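You operate a simulated robot arm through the tools that you are given. There is no shell and no other tool.

Carry out the task below with a simulated robot arm. There is one attempt and no reset: what you move stays moved.

## Task
Pack the two blue motors that the case cards name into the motor case.
Fine: both stand upright inside, the third stays, the motor case lid ends shut. Set down upright: what you pick out.

Only the result counts: the job must be done as asked and must still hold three seconds after the hand-in. Knocking over, shifting, dropping, spilling or breaking anything else fails it. Lids that push on must go on centred and level and be pressed home; caps that screw on are set level and turned clockwise until they are tight.

## Robot
A 6-joint arm with a fingered hand, fixed in place. Base frame: the origin is at the foot of the arm, x ahead of it, y to its left, z up; the work surface is at about z = 75. Lengths are in cm, angles in degrees, forces in N, time in s.
With the tool pointing down near the work surface it reaches from about 16 to 88 cm from the base axis. Its first joint turns from -166.0 to 166.0 degrees. Payload 5 kg.
The TCP is the grasp point between the finger pads, 3.7 cm short of the fingertips. In the tool frame z runs along the fingers and y along their closing line. The gripper opens to 12.4 cm. The gripper's body begins 4.3 cm behind the TCP. The gripper is a hand of 3 fingers: y runs from the thumb to the fingers, the wrist lies at [-2.1, -12.5, -21.5] in the tool frame, and closing takes about 1.5 s.
Orientation is that of the tool frame in the base frame, as a unit quaternion [x, y, z, w]. With the fingers straight down and the wrist toward the robot, the tool's x, y and z point along [0, 1, 0], [1, 0, 0] and [0, 0, -1] of the base frame.

## Interface
- The arm moves only by the tool jog_arm. Its argument "series" is a list of rows, each a list of 3 entries, a list of its own where there are three numbers: the turn, a rotation vector about the base's x, y, z in degrees, then the shift along the base's x, y, z in cm, then the finger opening in cm, from 0 to 12.4. In form: [[[wx, wy, wz], [dx, dy, dz], gripper], ...]. A call has 1 to 20 rows; each row shifts and turns the commanded pose from where the row before left it. Each row takes 0.2 s and may step no farther than 5 cm and 8.6 degrees from the row before; otherwise, or with a gripper value out of range, the whole call is refused. Where a pose cannot be reached the arm comes as near as it can. A force on the tool above 70 N (or 10 N above the force at the start of the call, whichever is more), or a blocked arm, ends the call early, and 0.2 s more pass. Each finger travels about 7.2 cm/s and halts on what it meets, pressing with about 27 N; the grip force reading is that of the motor and also rises with nothing between the fingers. The clock runs only during rows and for 0.2 s after the last one: add rows that do not move to give the fingers time. It gives the time, the measured TCP pose, the force on the tool (base axes), the opening and the grip force at its end, in the units of the frame above (readings bear some noise), with the torque about the TCP (base axes, N m) and any sound that the robot's microphone picked up, and new pictures: "views" is both (left out), scene, wrist or none.
- Cameras (640 x 400 px; columns grow to the right, rows downward): "scene" is fixed at [39.02, -50.08, 147.57]; the picture's right is [0.81, -0.59, 0.00], its down [-0.41, -0.56, -0.72] and it looks along [0.43, 0.58, -0.69] (base axes); focal length 252 px, centre (320, 200). "wrist" rides on the gripper at [7.2, -10.4, -15.4] in the tool frame; the picture's right is [-0.83, 0.26, -0.49], its down [-0.51, -0.72, 0.47] and it looks along [-0.23, 0.64, 0.73] (tool axes); focal length 243 px, centre (320, 200). There is no depth. A picture from a camera that has moved, and an enlarged one, comes with that camera's place and axes in the base frame and with its lens. The place of the scene camera against the robot may be out by one fixed shift of up to 1.8 cm in any direction.
- set_grasp(shape): the hand has 3 fingers and takes this shape, open, in about a second: jaw (thumb against the fingers, like two jaws); tri (thumb and two fingers); tip (a fingertip pinch); poke (one finger out to press); point (the index stretched); flat (the hand flat); cup (the hand cupped); fist (a fist). The gripper value then closes the fingers along that shape, each until it touches; the sizes above hold for jaw. It gives what a move gives, with no picture.
- close_up(camera, box): a new picture of the part [left, top, right, bottom] of that camera's present view, enlarged. The clock stands still meanwhile.
- close_job(): hands the job in; it is judged then, once.

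Places have to be worked out from the pictures, the camera data and where the tool is seen. Open the gripper and draw the arm clear of the work before you hand the job in, unless the task says otherwise.

The tools are called after ">>>" by a JSON object that holds its "name" and its "arguments". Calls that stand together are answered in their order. jog_arm: Moves the arm, as the interface text tells. Its arguments: {"type":"object","properties":{"series":{"type":"array","items":{"type":"array"}},"views":{"type":"string","enum":["both","scene","wrist","none"]}},"required":["series"]} The other tools are called the same way: set_grasp (shape) gives the hand a shape; close_up (camera, box) takes an enlarged picture of a part of a camera's view; close_job () hands the job in.

At the start:

```text
clock: 0.0
position: [71.59, 20.43, 120.68]
orientation: [0.707, 0.707, 0.0, 0.0]
force: [-0.1, 0.8, 0.0]
torque: [-0.03, 0.01, 0.0]
width: 12.39
grasp_force: 0.1
shape: jaw
```

scene: 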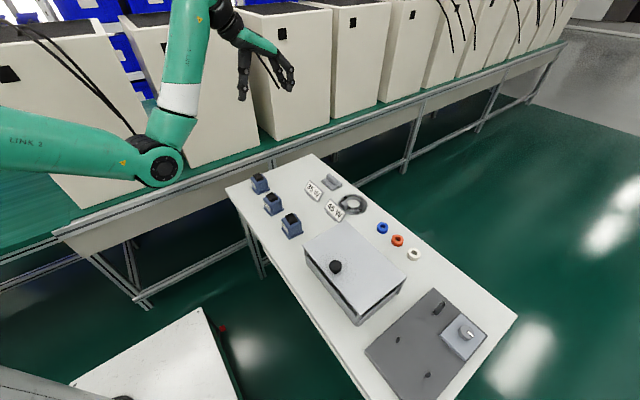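
wrist: 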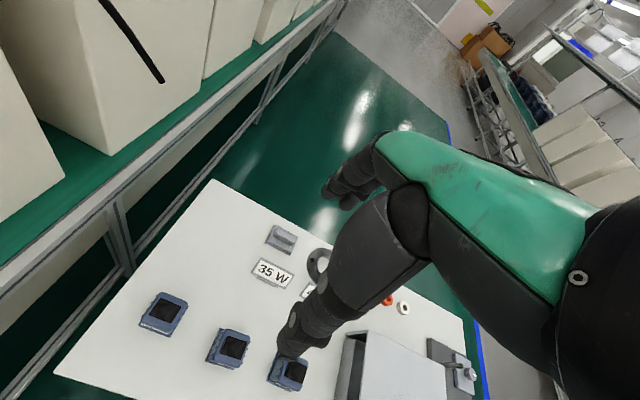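

I'll begin by looking more closely at the cards, motors and case in the scene camera.

>>> {"name": "close_up", "arguments": {"camera": "scene", "box": [230, 160, 390, 260]}}

>>> {"name": "close_up", "arguments": {"camera": "scene", "box": [290, 210, 450, 330]}}

>>> {"name": "close_up", "arguments": {"camera": "wrist", "box": [120, 200, 360, 400]}}

```text
4.00 times, centred on (310, 210) of scene
camera zoom: at [39.02, -50.08, 147.57], right [0.81, -0.59, 0.0], down [-0.41, -0.56, -0.72], along [0.43, 0.58, -0.69], focal length 1006 px, centre (360, 160)
```

zoom: 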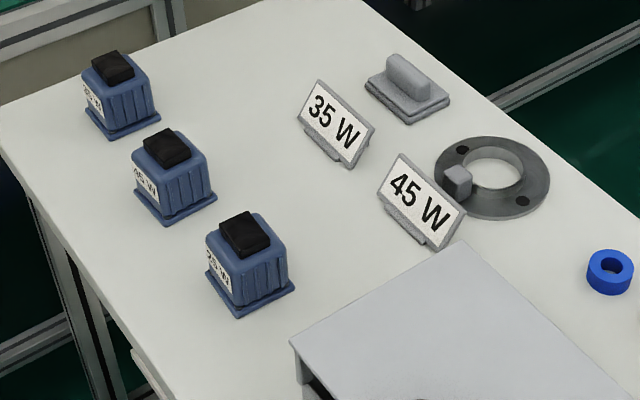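

```text
3.33 times, centred on (370, 270) of scene
camera zoom: at [39.02, -50.08, 147.57], right [0.81, -0.59, 0.0], down [-0.41, -0.56, -0.72], along [0.43, 0.58, -0.69], focal length 838 px, centre (153, -33)
```

zoom: 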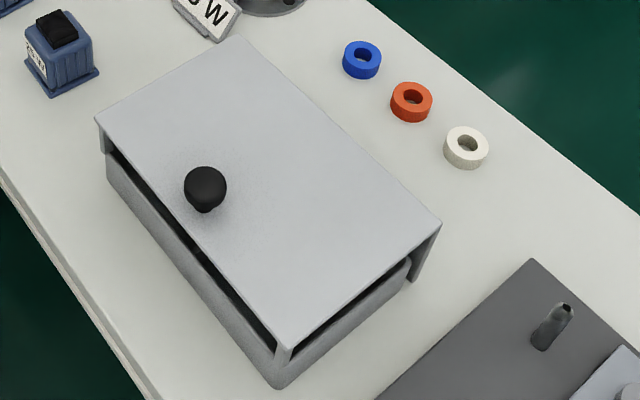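

```text
2.00 times, centred on (240, 300) of wrist
camera zoom: at [61.04, 27.68, 135.95], right [0.26, -0.83, 0.49], down [-0.72, -0.51, -0.47], along [0.64, -0.23, -0.73], focal length 485 px, centre (480, 0)
```

zoom: 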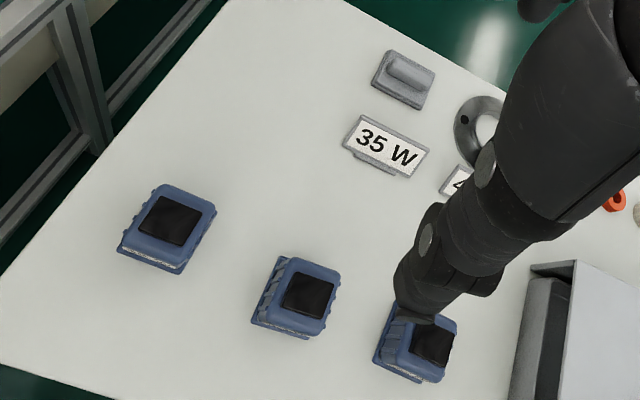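

The cards say 35 W and 45 W. Now I need the labels of each motor and the detail of the lid.

>>> {"name": "close_up", "arguments": {"camera": "scene", "box": [248, 170, 274, 196]}}

>>> {"name": "close_up", "arguments": {"camera": "scene", "box": [260, 190, 288, 218]}}

>>> {"name": "close_up", "arguments": {"camera": "scene", "box": [278, 210, 306, 240]}}

>>> {"name": "close_up", "arguments": {"camera": "scene", "box": [300, 240, 350, 290]}}

>>> {"name": "close_up", "arguments": {"camera": "scene", "box": [345, 270, 415, 330]}}

>>> {"name": "close_up", "arguments": {"camera": "scene", "box": [220, 140, 380, 240]}}

```text
15.38 times, centred on (261, 183) of scene
camera zoom: at [39.02, -50.08, 147.57], right [0.81, -0.59, 0.0], down [-0.41, -0.56, -0.72], along [0.43, 0.58, -0.69], focal length 3869 px, centre (1228, 462)
```

zoom: 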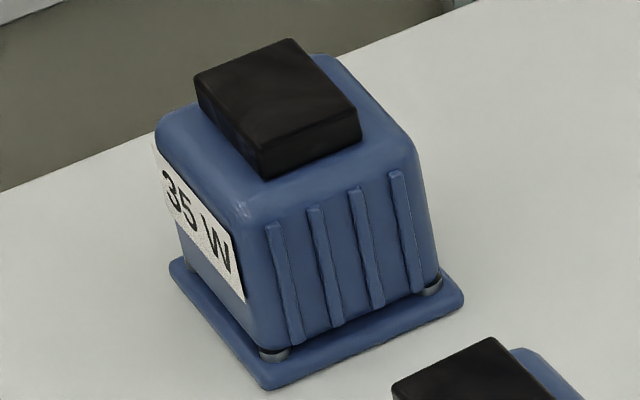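

```text
14.29 times, centred on (274, 204) of scene
camera zoom: at [39.02, -50.08, 147.57], right [0.81, -0.59, 0.0], down [-0.41, -0.56, -0.72], along [0.43, 0.58, -0.69], focal length 3593 px, centre (977, 143)
```

zoom: 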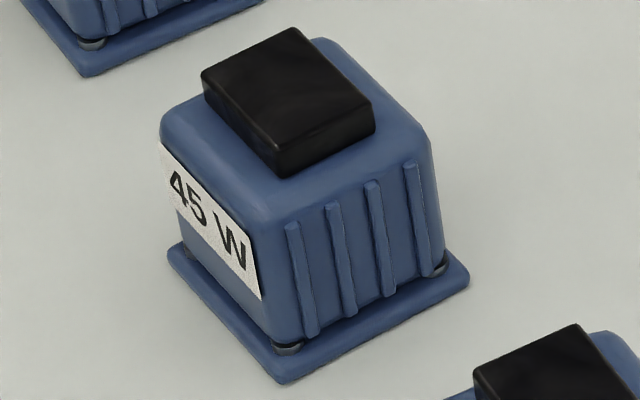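

```text
13.33 times, centred on (292, 225) of scene
camera zoom: at [39.02, -50.08, 147.57], right [0.81, -0.59, 0.0], down [-0.41, -0.56, -0.72], along [0.43, 0.58, -0.69], focal length 3353 px, centre (693, -133)
```

zoom: 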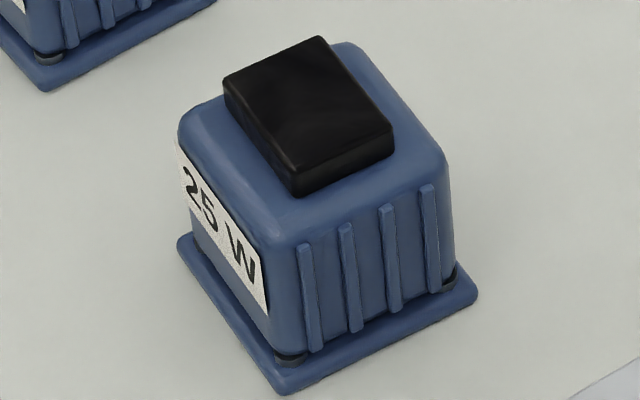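

```text
8.00 times, centred on (325, 265) of scene
camera zoom: at [39.02, -50.08, 147.57], right [0.81, -0.59, 0.0], down [-0.41, -0.56, -0.72], along [0.43, 0.58, -0.69], focal length 2012 px, centre (280, -320)
```

zoom: 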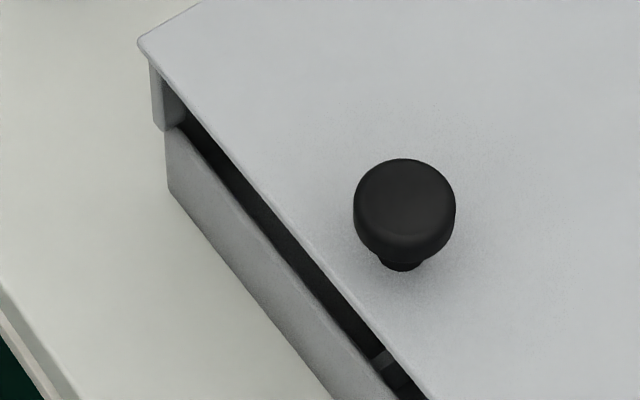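

```text
6.67 times, centred on (380, 300) of scene
camera zoom: at [39.02, -50.08, 147.57], right [0.81, -0.59, 0.0], down [-0.41, -0.56, -0.72], along [0.43, 0.58, -0.69], focal length 1677 px, centre (-80, -467)
```

zoom: 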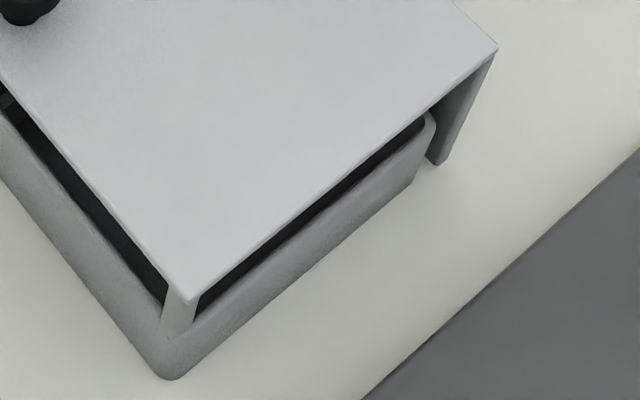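

```text
4.00 times, centred on (300, 190) of scene
camera zoom: at [39.02, -50.08, 147.57], right [0.81, -0.59, 0.0], down [-0.41, -0.56, -0.72], along [0.43, 0.58, -0.69], focal length 1006 px, centre (400, 240)
```

zoom: 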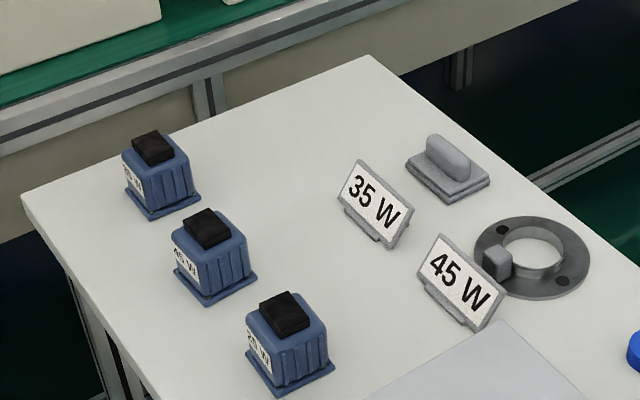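

The 35 W motor is the far one, the 45 W the middle one, and the near one is 25 W, which must stay. The case seems to sit at about x 62–79, y −36 to −11, with a knob near its front edge. I'll move high over to the case side to look at it with the wrist camera.

>>> {"name": "jog_arm", "arguments": {"series": [[[0, 0, 0], [-1.6, -4.5, 0], 12.4], [[0, 0, 0], [-1.6, -4.5, 0], 12.4], [[0, 0, 0], [-1.6, -4.5, 0], 12.4], [[0, 0, 0], [-1.6, -4.5, 0], 12.4], [[0, 0, 0], [-1.6, -4.5, 0], 12.4], [[0, 0, 0], [-1.6, -4.5, 0], 12.4], [[0, 0, 0], [-1.6, -4.5, 0], 12.4], [[0, 0, 0], [-1.6, -4.5, 0], 12.4], [[0, 0, 0], [-1.6, -4.5, 0], 12.4], [[0, 0, 0], [-1.6, -4.5, 0], 12.4], [[0, 0, 0], [-1.6, -4.5, 0], 12.4], [[0, 0, 0], [-1.6, -4.5, 0], 12.4]], "views": "both"}}

```text
clock: 2.6
position: [56.13, -33.78, 116.18]
orientation: [0.707, 0.707, 0.001, 0.0]
force: [0.7, 0.7, 0.9]
torque: [-0.01, 0.03, 0.01]
width: 12.36
grasp_force: 0.1
shape: jaw
out of reach, approached as far as the arm can: row 2, 3, 4, 5, 6, 7, 8, 9
camera wrist: at [45.58, -26.62, 131.51], right [0.26, -0.83, 0.49], down [-0.72, -0.51, -0.47], along [0.64, -0.23, -0.73], focal length 243 px, centre (320, 200)
```

scene: 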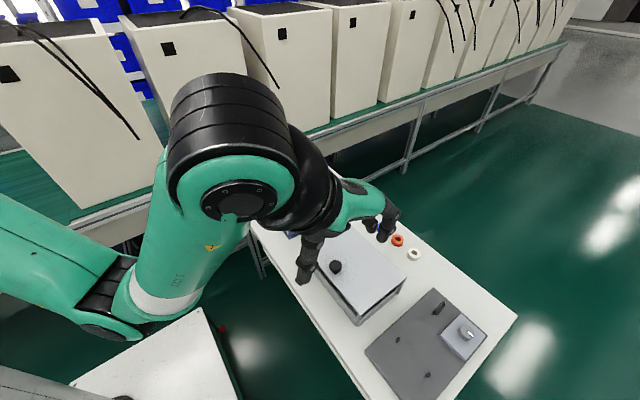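
wrist: 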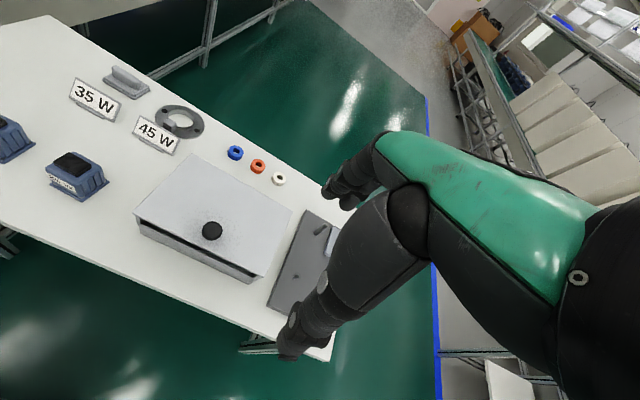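

The wrist view shows the case well. I'll zoom in on it and on the cards.

>>> {"name": "close_up", "arguments": {"camera": "wrist", "box": [120, 140, 312, 290]}}

>>> {"name": "close_up", "arguments": {"camera": "wrist", "box": [130, 190, 210, 260]}}

>>> {"name": "close_up", "arguments": {"camera": "wrist", "box": [200, 220, 290, 300]}}

```text
2.67 times, centred on (216, 215) of wrist
camera zoom: at [45.58, -26.62, 131.51], right [0.26, -0.83, 0.49], down [-0.72, -0.51, -0.47], along [0.64, -0.23, -0.73], focal length 647 px, centre (597, 160)
```

zoom: 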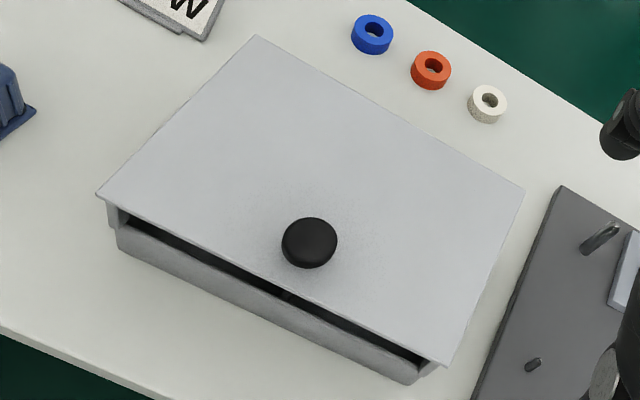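

```text
5.71 times, centred on (170, 225) of wrist
camera zoom: at [45.58, -26.62, 131.51], right [0.26, -0.83, 0.49], down [-0.72, -0.51, -0.47], along [0.64, -0.23, -0.73], focal length 1386 px, centre (1177, 57)
```

zoom: 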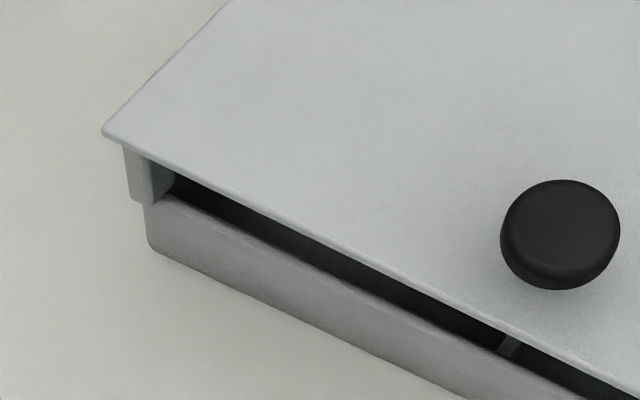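

```text
5.00 times, centred on (245, 260) of wrist
camera zoom: at [45.58, -26.62, 131.51], right [0.26, -0.83, 0.49], down [-0.72, -0.51, -0.47], along [0.64, -0.23, -0.73], focal length 1213 px, centre (695, -100)
```

zoom: 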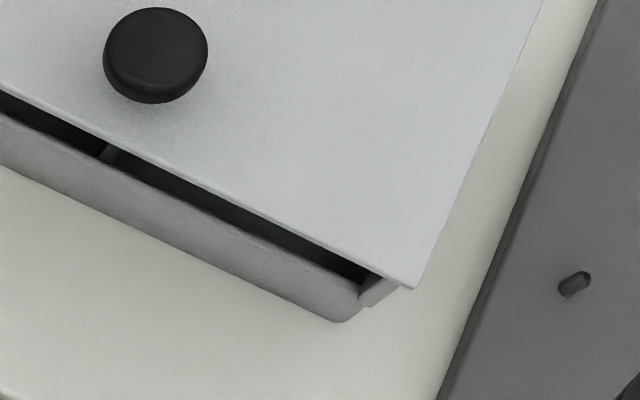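

The lid seems raised above the body on some side pieces; I need a lower, frontal look. First I'll let the arm settle and see where it is.

>>> {"name": "jog_arm", "arguments": {"series": [[[0, 0, 0], [0, 0, 0], 12.4], [[0, 0, 0], [0, 0, 0], 12.4]], "views": "none"}}

```text
clock: 3.2
position: [56.21, -33.88, 116.19]
orientation: [0.707, 0.707, -0.001, 0.0]
force: [-0.2, -1.0, 0.2]
torque: [-0.01, 0.0, -0.01]
width: 12.37
grasp_force: 0.0
shape: jaw
```

The arm settled at [56.2, −33.9, 116.2]. I'll descend in front of the table while pitching the hand forward, so the wrist camera looks horizontally at the case's front.

>>> {"name": "jog_arm", "arguments": {"series": [[[0, -8, 0], [-1.2, -0.3, -3.2], 12.4], [[0, -8, 0], [-1.2, -0.3, -3.2], 12.4], [[0, -8, 0], [-1.2, -0.3, -3.2], 12.4], [[0, -8, 0], [-1.2, -0.3, -3.2], 12.4], [[0, 0, 0], [-1.2, -0.3, -3.2], 12.4], [[0, 0, 0], [-1.2, -0.3, -3.2], 12.4], [[0, 0, 0], [-1.2, -0.3, -3.2], 12.4], [[0, 0, 0], [-1.2, 0, 0], 12.4]], "views": "both"}}

```text
clock: 5.0
position: [46.43, -35.88, 93.72]
orientation: [0.679, 0.68, 0.195, 0.194]
force: [0.0, -0.5, 0.2]
torque: [0.01, -0.01, -0.01]
width: 12.38
grasp_force: 0.1
shape: jaw
camera wrist: at [29.36, -28.67, 101.18], right [-0.04, -0.83, 0.56], down [-0.36, -0.51, -0.78], along [0.93, -0.23, -0.28], focal length 243 px, centre (320, 200)
```

scene: 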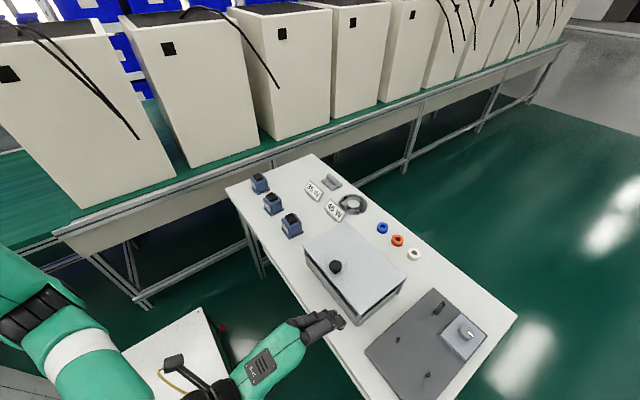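
wrist: 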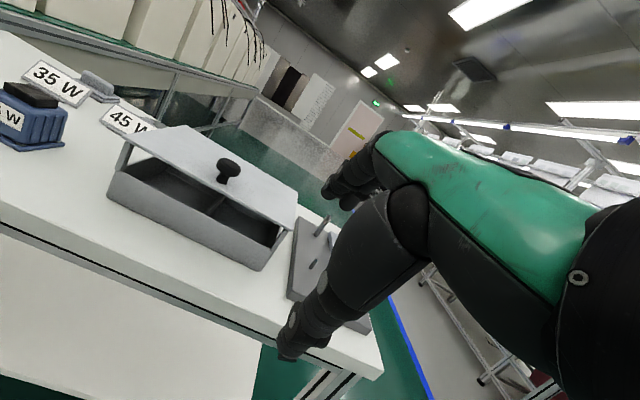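

>>> {"name": "close_up", "arguments": {"camera": "wrist", "box": [95, 110, 310, 280]}}

>>> {"name": "close_up", "arguments": {"camera": "wrist", "box": [100, 120, 190, 220]}}

>>> {"name": "close_up", "arguments": {"camera": "wrist", "box": [200, 150, 310, 280]}}

```text
2.35 times, centred on (202, 195) of wrist
camera zoom: at [29.36, -28.67, 101.18], right [-0.04, -0.83, 0.56], down [-0.36, -0.51, -0.78], along [0.93, -0.23, -0.28], focal length 571 px, centre (596, 212)
```

zoom: 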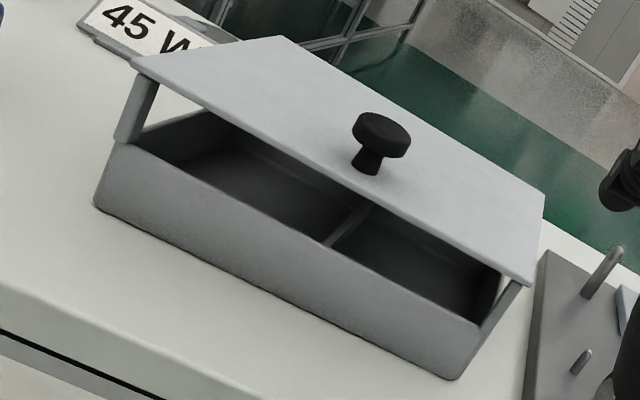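

```text
4.00 times, centred on (145, 170) of wrist
camera zoom: at [29.36, -28.67, 101.18], right [-0.04, -0.83, 0.56], down [-0.36, -0.51, -0.78], along [0.93, -0.23, -0.28], focal length 970 px, centre (1020, 320)
```

zoom: 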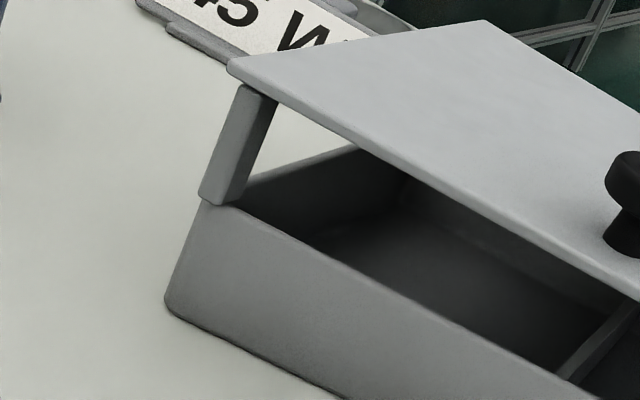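

```text
3.08 times, centred on (255, 215) of wrist
camera zoom: at [29.36, -28.67, 101.18], right [-0.04, -0.83, 0.56], down [-0.36, -0.51, -0.78], along [0.93, -0.23, -0.28], focal length 746 px, centre (520, 154)
```

zoom: 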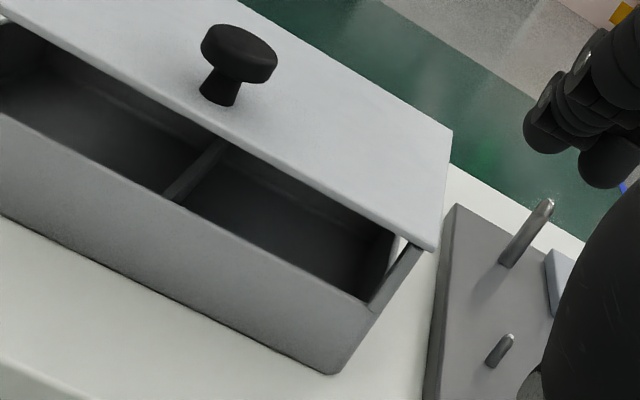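

The lid is a plate carried on posts above a shallow two-compartment tray. I'll inspect the posts closely from the scene camera.

>>> {"name": "close_up", "arguments": {"camera": "scene", "box": [384, 268, 416, 300]}}

>>> {"name": "close_up", "arguments": {"camera": "scene", "box": [345, 300, 375, 330]}}

>>> {"name": "close_up", "arguments": {"camera": "scene", "box": [298, 240, 322, 268]}}

>>> {"name": "close_up", "arguments": {"camera": "wrist", "box": [130, 160, 270, 250]}}

```text
12.50 times, centred on (400, 284) of scene
camera zoom: at [39.02, -50.08, 147.57], right [0.81, -0.59, 0.0], down [-0.41, -0.56, -0.72], along [0.43, 0.58, -0.69], focal length 3144 px, centre (-680, -850)
```

zoom: 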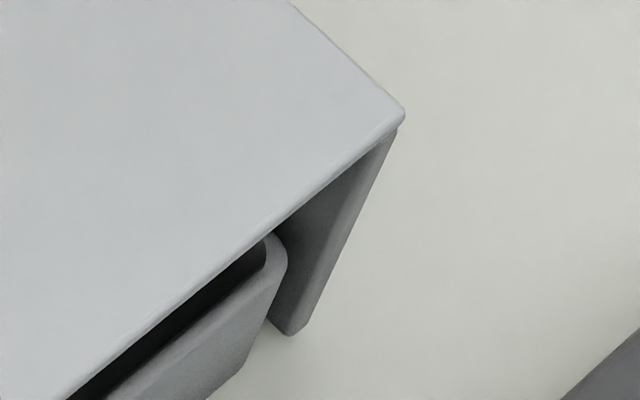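

```text
13.33 times, centred on (360, 315) of scene
camera zoom: at [39.02, -50.08, 147.57], right [0.81, -0.59, 0.0], down [-0.41, -0.56, -0.72], along [0.43, 0.58, -0.69], focal length 3353 px, centre (-213, -1333)
```

zoom: 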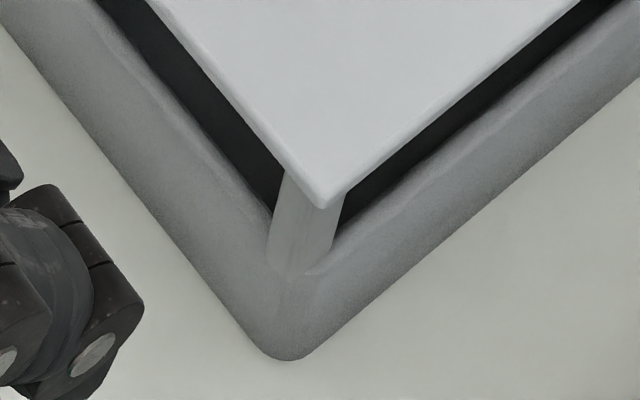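

```text
14.29 times, centred on (310, 254) of scene
camera zoom: at [39.02, -50.08, 147.57], right [0.81, -0.59, 0.0], down [-0.41, -0.56, -0.72], along [0.43, 0.58, -0.69], focal length 3593 px, centre (463, -571)
```

zoom: 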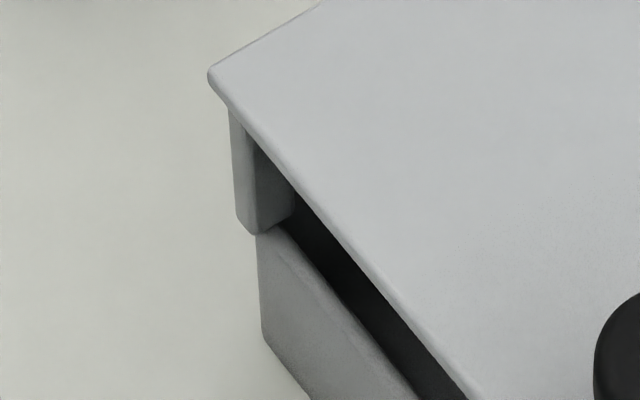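

```text
4.44 times, centred on (200, 205) of wrist
camera zoom: at [29.36, -28.67, 101.18], right [-0.04, -0.83, 0.56], down [-0.36, -0.51, -0.78], along [0.93, -0.23, -0.28], focal length 1078 px, centre (853, 178)
```

zoom: 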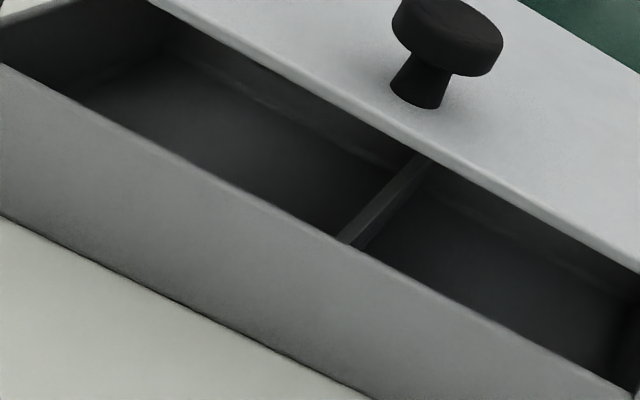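

The tray has short front posts at the rim corners and long rear legs going down behind it, which suggests a hinged hood, but I need to see the rear. I'll raise, level the hand and swing it with a yaw so the wrist camera looks along −y at the rear corner.

>>> {"name": "jog_arm", "arguments": {"series": [[[0, 8, 0], [1, 1, 4], 12.4], [[0, 8, 0], [1, 1, 4], 12.4], [[0, 8, 0], [1, 1, 4], 12.4], [[0, 8, 0], [1, 1, 4], 12.4], [[0, 0, -8.2], [2.1, 3.4, -0.5], 12.4], [[0, 0, -8.2], [2.1, 3.4, -0.5], 12.4], [[0, 0, -8.2], [2.1, 3.4, -0.5], 12.4], [[0, 0, -8.2], [2.1, 3.4, -0.5], 12.4], [[0, 0, -8.2], [2.1, 3.4, -0.5], 12.4], [[0, 0, -8.2], [2.1, 3.4, -0.5], 12.4], [[0, 0, -8.2], [2.1, 3.4, -0.5], 12.4], [[0, 0, -8.2], [2.1, 3.4, -0.5], 12.4], [[0, 0, -8.2], [2.1, 3.4, -0.5], 12.4], [[0, 0, -8.2], [2.1, 3.4, -0.5], 12.4], [[0, 0, -8], [2.1, 3.4, -0.5], 12.4], [[0, 0, 0], [0, 0, 0], 12.4]], "views": "both"}}

```text
clock: 8.4
position: [75.6, 5.25, 102.31]
orientation: [1.0, -0.001, 0.0, 0.0]
force: [-0.3, 0.4, 0.1]
torque: [-0.01, 0.0, 0.02]
width: 12.37
grasp_force: 0.1
shape: jaw
out of reach, approached as far as the arm can: row 14, 15
camera wrist: at [82.72, 15.44, 117.62], right [-0.83, -0.26, 0.49], down [-0.51, 0.72, -0.47], along [-0.23, -0.64, -0.73], focal length 243 px, centre (320, 200)
```

scene: 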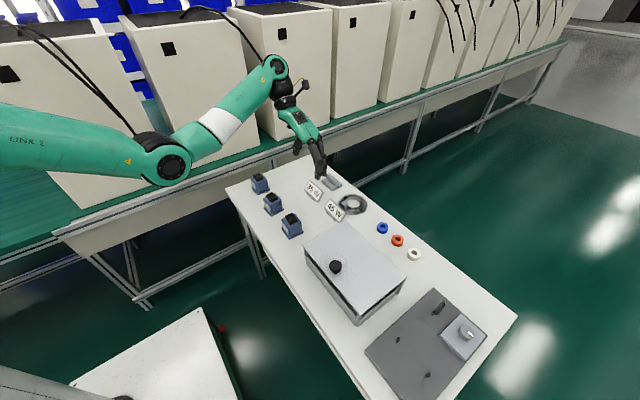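
wrist: 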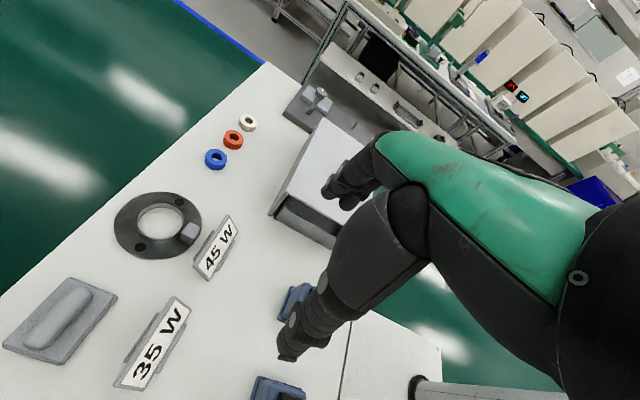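

>>> {"name": "close_up", "arguments": {"camera": "wrist", "box": [260, 110, 360, 250]}}

>>> {"name": "close_up", "arguments": {"camera": "wrist", "box": [255, 170, 345, 250]}}

>>> {"name": "close_up", "arguments": {"camera": "wrist", "box": [0, 180, 250, 400]}}

```text
2.86 times, centred on (310, 180) of wrist
camera zoom: at [82.72, 15.44, 117.62], right [-0.83, -0.26, 0.49], down [-0.51, 0.72, -0.47], along [-0.23, -0.64, -0.73], focal length 693 px, centre (349, 257)
```

zoom: 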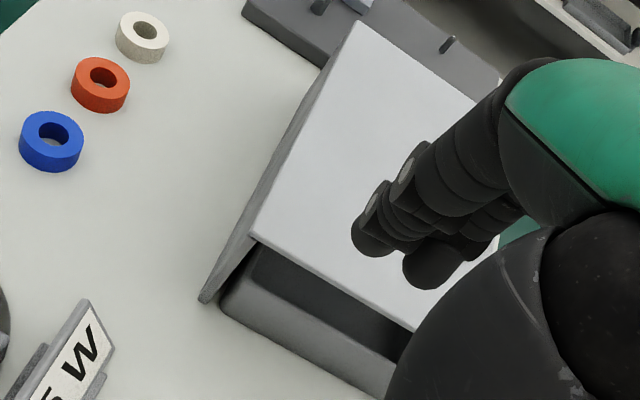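

```text
5.00 times, centred on (300, 210) of wrist
camera zoom: at [82.72, 15.44, 117.62], right [-0.83, -0.26, 0.49], down [-0.51, 0.72, -0.47], along [-0.23, -0.64, -0.73], focal length 1213 px, centre (420, 150)
```

zoom: 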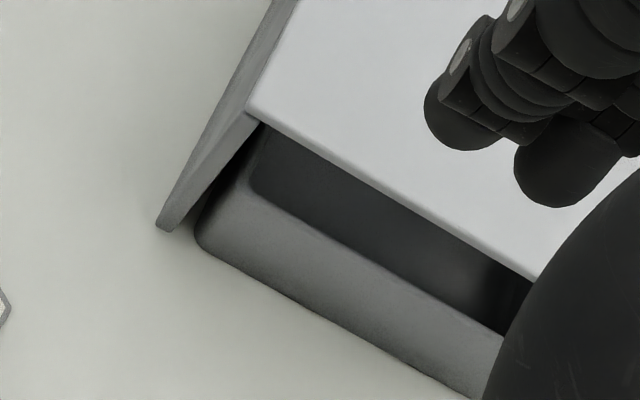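

```text
1.82 times, centred on (125, 290) of wrist
camera zoom: at [82.72, 15.44, 117.62], right [-0.83, -0.26, 0.49], down [-0.51, 0.72, -0.47], along [-0.23, -0.64, -0.73], focal length 441 px, centre (674, 36)
```

zoom: 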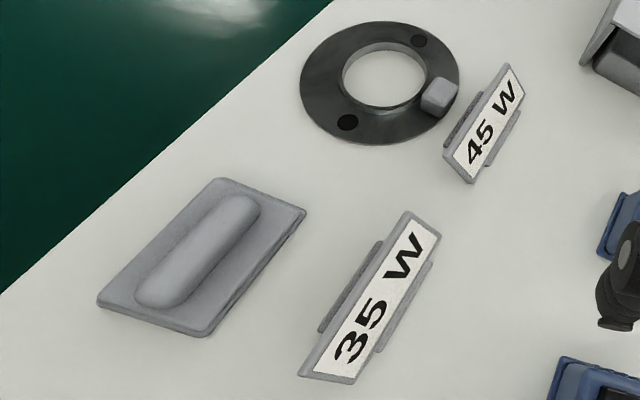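

The rear is a full panel running down behind the tray, so the lid is an L-shaped hood, probably hinged along the rear bottom, with front posts resting on the rim. The knob head is at about [64.5, −23.3, 87.6]. With the present yaw (fingers closing along y), the knob can pivot between the pads, so I move above it.

>>> {"name": "jog_arm", "arguments": {"series": [[[0, 0, 0], [-1.59, -4.08, -0.3], 12.4], [[0, 0, 0], [-1.59, -4.08, -0.3], 12.4], [[0, 0, 0], [-1.59, -4.08, -0.3], 12.4], [[0, 0, 0], [-1.59, -4.08, -0.3], 12.4], [[0, 0, 0], [-1.59, -4.08, -0.3], 12.4], [[0, 0, 0], [-1.59, -4.08, -0.3], 12.4], [[0, 0, 0], [-1.56, -4.07, -0.3], 12.4], [[0, 0, 0], [0, 0, 0], 12.4]], "views": "both"}}

```text
clock: 10.2
position: [64.55, -23.76, 100.02]
orientation: [1.0, 0.0, 0.0, 0.0]
force: [0.3, -0.1, -0.7]
torque: [0.0, 0.02, 0.0]
width: 12.38
grasp_force: 0.0
shape: jaw
camera wrist: at [71.6, -13.27, 115.31], right [-0.83, -0.26, 0.49], down [-0.51, 0.72, -0.47], along [-0.23, -0.64, -0.73], focal length 243 px, centre (320, 200)
```

scene: 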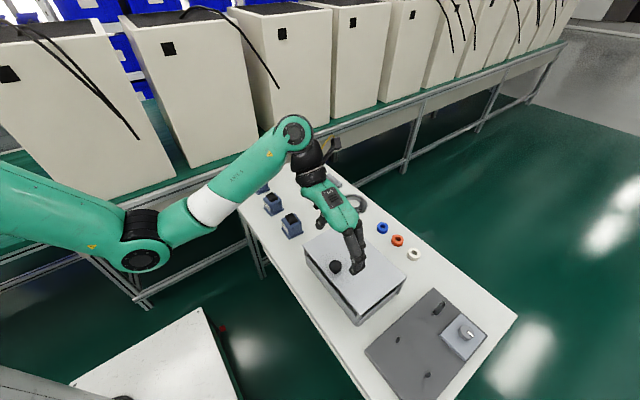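
wrist: 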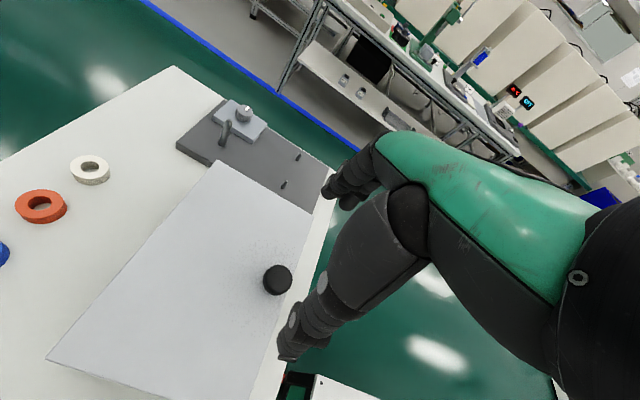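

The knob from this view computes to [64.35, −23.4], matching. I lower to z≈90 with the fingers open either side of it and check.

>>> {"name": "jog_arm", "arguments": {"series": [[[0, 0, 0], [-0.1, 0.3, -3.3], 12.4], [[0, 0, 0], [0, 0, -3.3], 12.4], [[0, 0, 0], [0, 0, -3.2], 12.4], [[0, 0, 0], [0, 0, 0], 12.4]], "views": "both"}}

>>> {"name": "close_up", "arguments": {"camera": "scene", "box": [290, 210, 410, 310]}}

>>> {"name": "close_up", "arguments": {"camera": "wrist", "box": [200, 140, 400, 370]}}

```text
clock: 11.2
position: [64.56, -23.24, 90.28]
orientation: [1.0, 0.0, 0.0, -0.001]
force: [-0.1, 0.2, -0.9]
torque: [0.01, 0.01, 0.03]
width: 12.38
grasp_force: 0.1
shape: jaw
camera wrist: at [71.58, -12.82, 105.64], right [-0.83, -0.26, 0.49], down [-0.51, 0.72, -0.47], along [-0.23, -0.64, -0.73], focal length 243 px, centre (320, 200)
```

scene: 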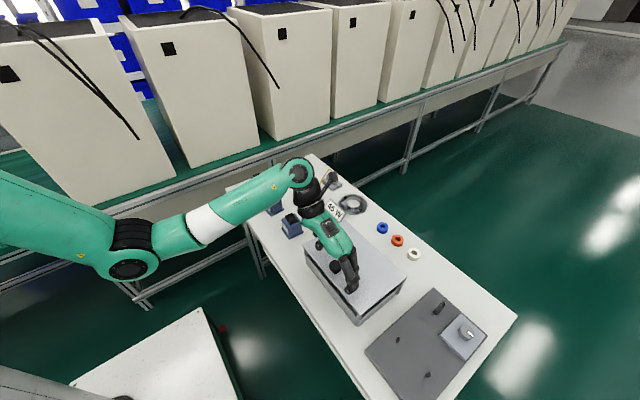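
wrist: 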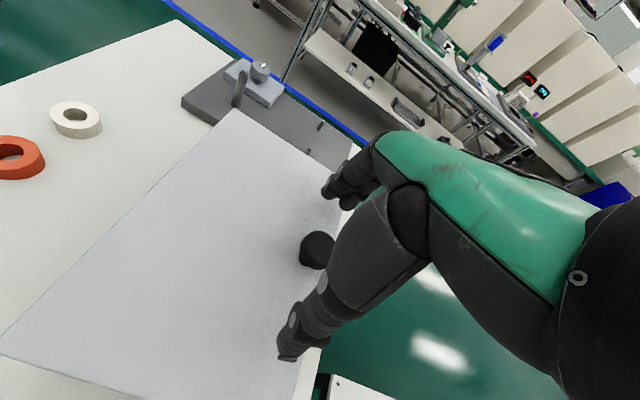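

```text
4.00 times, centred on (350, 260) of scene
camera zoom: at [39.02, -50.08, 147.57], right [0.81, -0.59, 0.0], down [-0.41, -0.56, -0.72], along [0.43, 0.58, -0.69], focal length 1006 px, centre (200, -40)
```

zoom: 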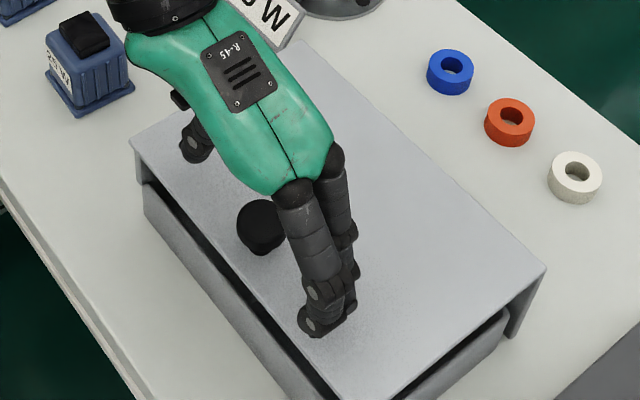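

```text
1.74 times, centred on (300, 255) of wrist
camera zoom: at [71.58, -12.82, 105.64], right [-0.83, -0.26, 0.49], down [-0.51, 0.72, -0.47], along [-0.23, -0.64, -0.73], focal length 422 px, centre (355, 104)
```

zoom: 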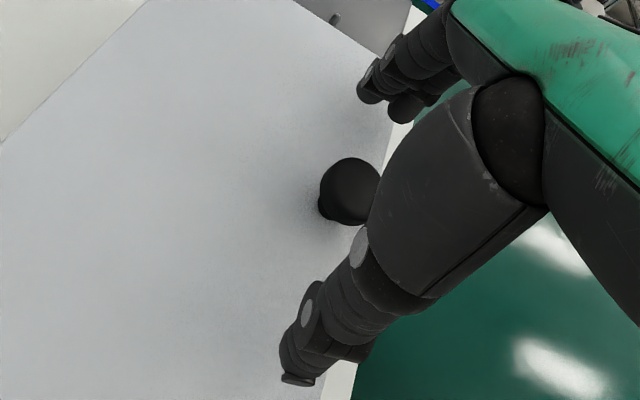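

Fingers straddle the knob correctly. I lower slightly to z≈89.5 and close on the knob.

>>> {"name": "jog_arm", "arguments": {"series": [[[0, 0, 0], [-0.1, -0.2, -0.8], 12.4], [[0, 0, 0], [0, 0, 0], 8], [[0, 0, 0], [0, 0, 0], 6], [[0, 0, 0], [0, 0, 0], 4], [[0, 0, 0], [0, 0, 0], 3], [[0, 0, 0], [0, 0, 0], 2], [[0, 0, 0], [0, 0, 0], 2], [[0, 0, 0], [0, 0, 0], 2], [[0, 0, 0], [0, 0, 0], 2]], "views": "both"}}

>>> {"name": "close_up", "arguments": {"camera": "scene", "box": [290, 210, 410, 310]}}

>>> {"name": "close_up", "arguments": {"camera": "wrist", "box": [200, 140, 400, 370]}}

```text
clock: 13.2
position: [64.21, -23.31, 89.56]
orientation: [1.0, 0.0, -0.001, 0.0]
force: [0.1, 5.3, -0.8]
torque: [0.2, 0.02, 0.01]
width: 2.32
grasp_force: 26.4
shape: jaw
camera wrist: at [71.45, -12.96, 104.87], right [-0.83, -0.26, 0.49], down [-0.51, 0.72, -0.47], along [-0.23, -0.64, -0.73], focal length 243 px, centre (320, 200)
```

scene: 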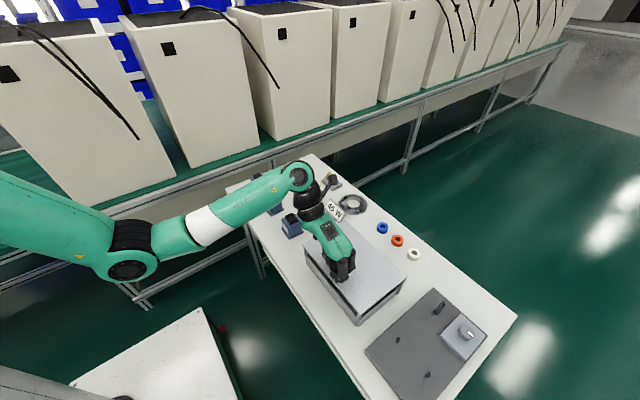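
wrist: 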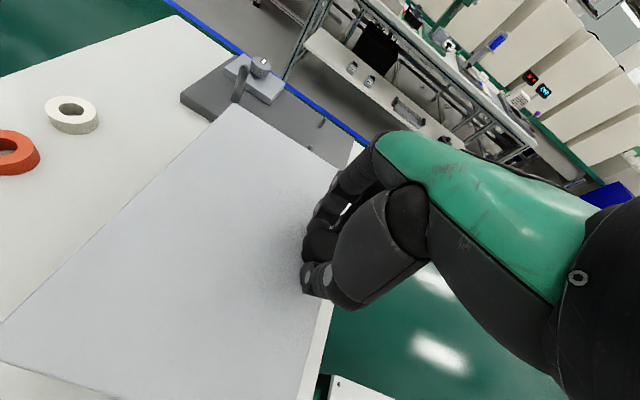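

```text
4.00 times, centred on (350, 260) of scene
camera zoom: at [39.02, -50.08, 147.57], right [0.81, -0.59, 0.0], down [-0.41, -0.56, -0.72], along [0.43, 0.58, -0.69], focal length 1006 px, centre (200, -40)
```

zoom: 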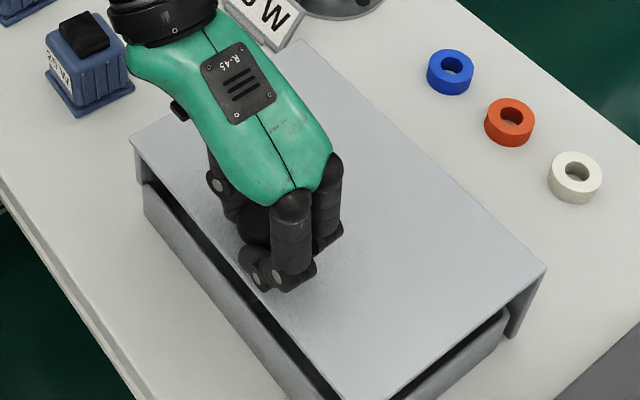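

```text
1.74 times, centred on (300, 255) of wrist
camera zoom: at [71.45, -12.96, 104.87], right [-0.83, -0.26, 0.49], down [-0.51, 0.72, -0.47], along [-0.23, -0.64, -0.73], focal length 422 px, centre (355, 104)
```

zoom: 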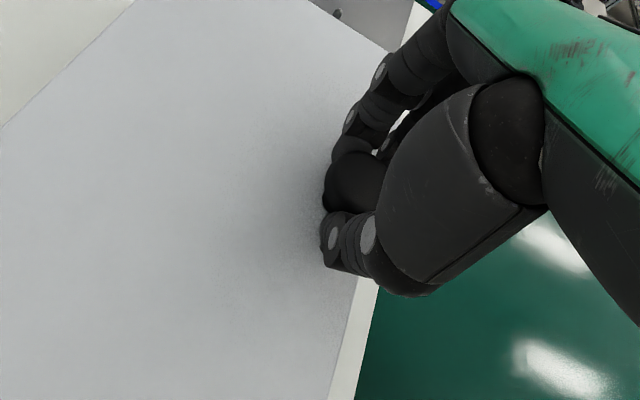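

The knob is held (26 N, width 2.3). I lift a small amount along a tentative arc (up and slightly back) to see whether the lid is hinged.

>>> {"name": "jog_arm", "arguments": {"series": [[[0, 0, 0], [0.2, 0, 0.5], 1.8], [[0, 0, 0], [0.25, 0, 0.5], 1.8], [[0, 0, 0], [0, 0, 0], 1.8]], "views": "both"}}

>>> {"name": "close_up", "arguments": {"camera": "scene", "box": [290, 210, 410, 330]}}

```text
clock: 14.0
position: [64.77, -23.43, 90.52]
orientation: [1.0, 0.0, 0.0, 0.0]
force: [-6.3, 9.8, 0.1]
torque: [0.3, 0.11, -0.07]
width: 2.29
grasp_force: 26.7
shape: jaw
camera wrist: at [71.88, -12.98, 105.83], right [-0.83, -0.26, 0.49], down [-0.51, 0.72, -0.47], along [-0.23, -0.64, -0.73], focal length 243 px, centre (320, 200)
```

scene: 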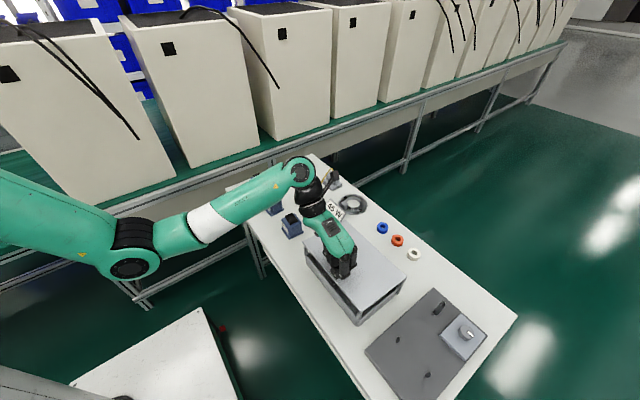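
wrist: 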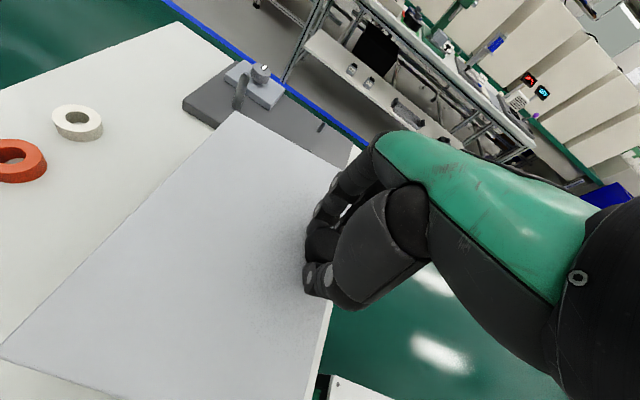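

```text
3.33 times, centred on (350, 270) of scene
camera zoom: at [39.02, -50.08, 147.57], right [0.81, -0.59, 0.0], down [-0.41, -0.56, -0.72], along [0.43, 0.58, -0.69], focal length 838 px, centre (220, -33)
```

zoom: 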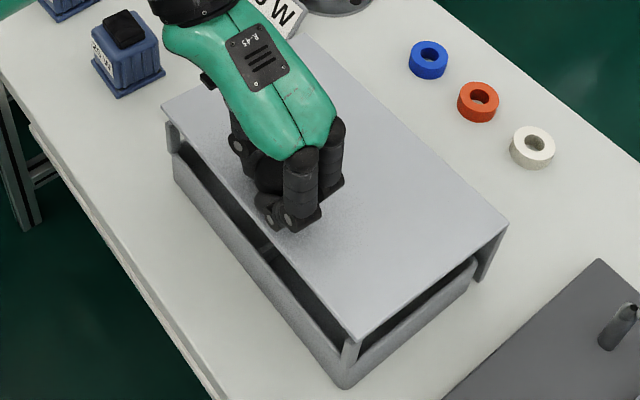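

The rear edge stayed and the front rose. I'll check whether the posts moved with the lid or stayed with the tray.

>>> {"name": "close_up", "arguments": {"camera": "scene", "box": [298, 236, 322, 268]}}

>>> {"name": "close_up", "arguments": {"camera": "scene", "box": [345, 300, 375, 330]}}

>>> {"name": "close_up", "arguments": {"camera": "scene", "box": [384, 268, 416, 300]}}

```text
12.50 times, centred on (310, 252) of scene
camera zoom: at [39.02, -50.08, 147.57], right [0.81, -0.59, 0.0], down [-0.41, -0.56, -0.72], along [0.43, 0.58, -0.69], focal length 3144 px, centre (445, -450)
```

zoom: 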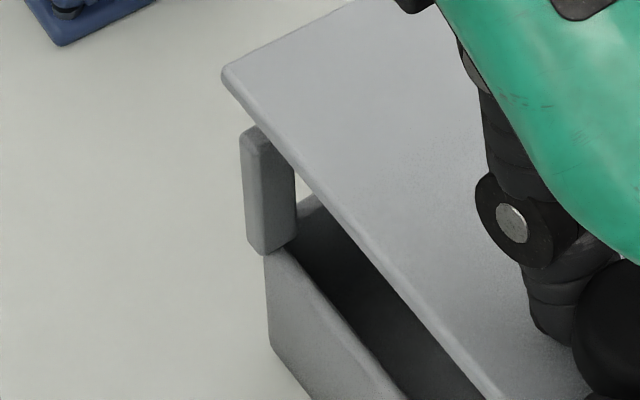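

```text
13.33 times, centred on (360, 315) of scene
camera zoom: at [39.02, -50.08, 147.57], right [0.81, -0.59, 0.0], down [-0.41, -0.56, -0.72], along [0.43, 0.58, -0.69], focal length 3353 px, centre (-213, -1333)
```

zoom: 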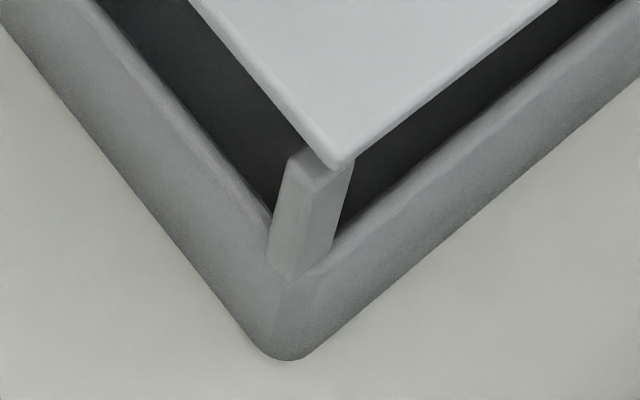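

```text
12.50 times, centred on (400, 284) of scene
camera zoom: at [39.02, -50.08, 147.57], right [0.81, -0.59, 0.0], down [-0.41, -0.56, -0.72], along [0.43, 0.58, -0.69], focal length 3144 px, centre (-680, -850)
```

zoom: 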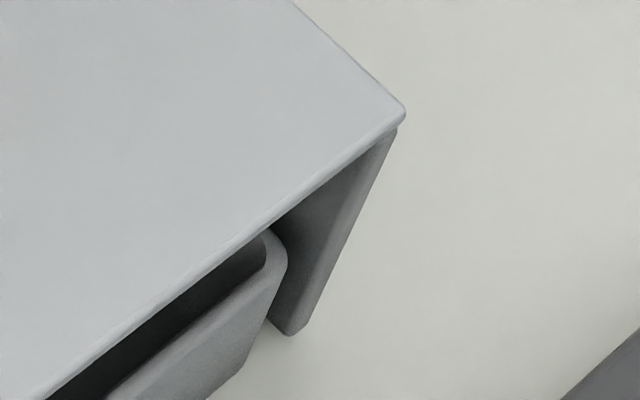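

Now it is clear: the posts and back panel are fixed to the tray and the lid is a flat plate hinged along the rear top edge (x≈79, z≈84.8). I follow that arc with the knob pivoting between the pads, first to about 30° open.

>>> {"name": "jog_arm", "arguments": {"series": [[[0, 0, 0], [0.1, 0, 0.8], 1.8], [[0, 0, 0], [0.2, 0, 0.75], 1.8], [[0, 0, 0], [0.5, 0, 1.2], 1.8], [[0, 0, 0], [0.62, 0, 1.14], 1.8], [[0, 0, 0], [0.72, 0, 1.08], 1.8], [[0, 0, 0], [0.81, 0, 1.03], 1.8], [[0, 0, 0], [0, 0, 0], 1.8]], "views": "both"}}

>>> {"name": "close_up", "arguments": {"camera": "scene", "box": [290, 210, 410, 330]}}

```text
clock: 15.6
position: [67.56, -23.68, 96.66]
orientation: [1.0, -0.002, -0.001, 0.001]
force: [-30.9, 2.6, 14.1]
torque: [0.01, 1.92, 0.04]
width: 2.44
grasp_force: 27.2
shape: jaw
camera wrist: at [74.74, -13.21, 111.92], right [-0.83, -0.26, 0.49], down [-0.5, 0.72, -0.47], along [-0.24, -0.64, -0.73], focal length 243 px, centre (320, 200)
```

scene: 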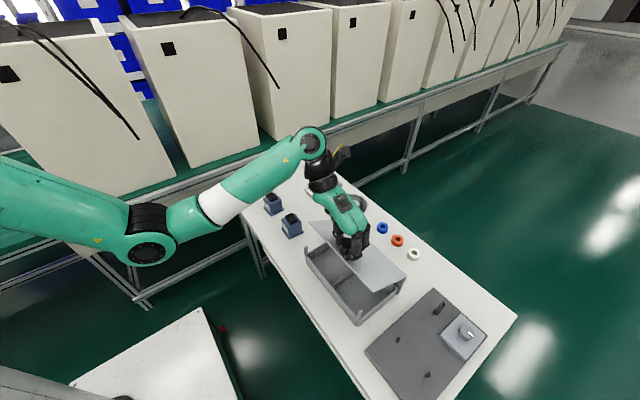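
wrist: 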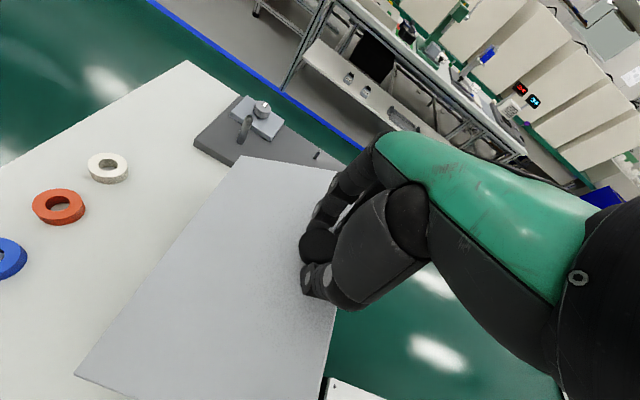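

```text
3.33 times, centred on (350, 270) of scene
camera zoom: at [39.02, -50.08, 147.57], right [0.81, -0.59, 0.0], down [-0.41, -0.56, -0.72], along [0.43, 0.58, -0.69], focal length 838 px, centre (220, -33)
```

zoom: 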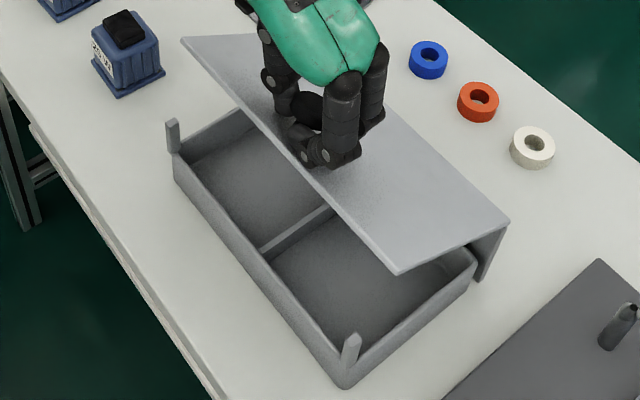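

The lid follows nicely, about 30° open, but there is a radial push of ~34 N (my arc is a bit tight). I relax slightly outward and check the force.

>>> {"name": "jog_arm", "arguments": {"series": [[[0, 0, 0], [-0.3, 0, 0.2], 1.8], [[0, 0, 0], [0, 0, 0], 1.8]], "views": "none"}}

```text
clock: 16.2
position: [67.54, -23.51, 96.63]
orientation: [1.0, -0.001, 0.001, -0.001]
force: [-3.5, -7.9, -6.1]
torque: [-0.46, 0.99, 0.09]
width: 2.37
grasp_force: 27.3
shape: jaw
```

Force relaxed, which refines the hinge to about x 79.4, z 85.5. Continue the arc to ~50°.

>>> {"name": "jog_arm", "arguments": {"series": [[[0, 0, 0], [0.86, 0, 1.01], 1.8], [[0, 0, 0], [0.93, 0, 0.93], 1.8], [[0, 0, 0], [1.01, 0, 0.84], 1.8], [[0, 0, 0], [1.08, 0, 0.75], 1.8], [[0, 0, 0], [0, 0, 0], 1.8]], "views": "both"}}

>>> {"name": "close_up", "arguments": {"camera": "scene", "box": [290, 190, 410, 310]}}

```text
clock: 17.4
position: [71.27, -23.58, 100.36]
orientation: [1.0, -0.001, 0.002, 0.001]
force: [-18.3, -15.8, 19.6]
torque: [-1.05, 1.28, 0.3]
width: 2.34
grasp_force: 27.0
shape: jaw
camera wrist: at [78.44, -13.16, 115.7], right [-0.83, -0.26, 0.49], down [-0.5, 0.72, -0.48], along [-0.23, -0.64, -0.73], focal length 243 px, centre (320, 200)
```

scene: 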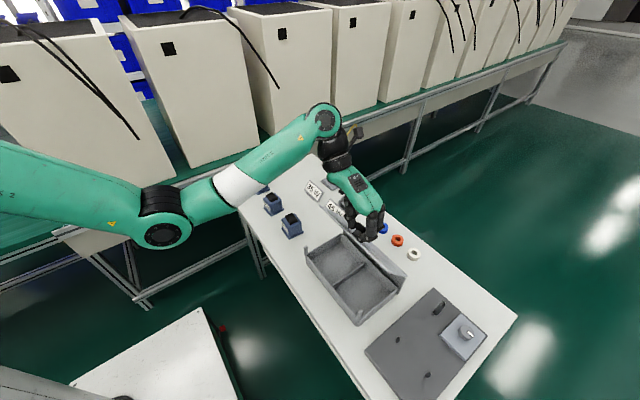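
wrist: 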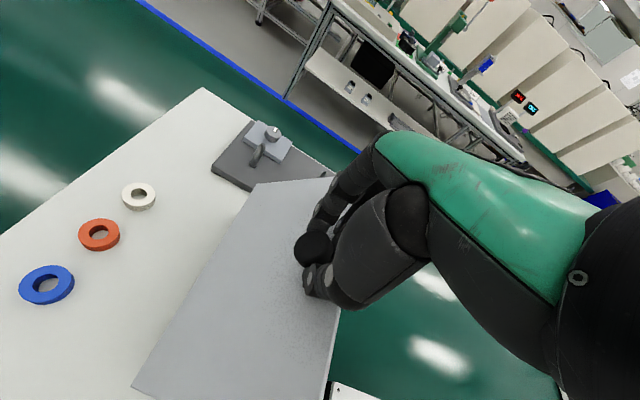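

```text
3.33 times, centred on (350, 250) of scene
camera zoom: at [39.02, -50.08, 147.57], right [0.81, -0.59, 0.0], down [-0.41, -0.56, -0.72], along [0.43, 0.58, -0.69], focal length 838 px, centre (220, 33)
```

zoom: 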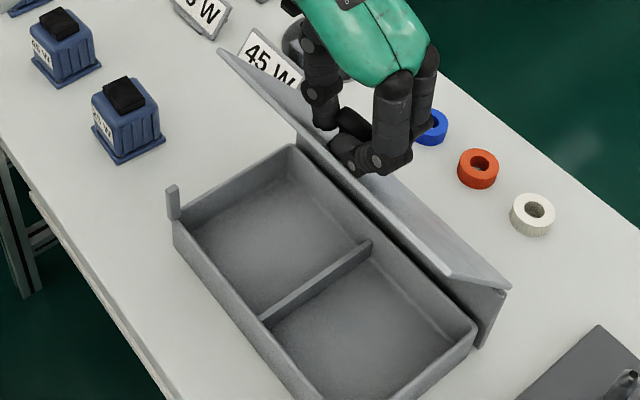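

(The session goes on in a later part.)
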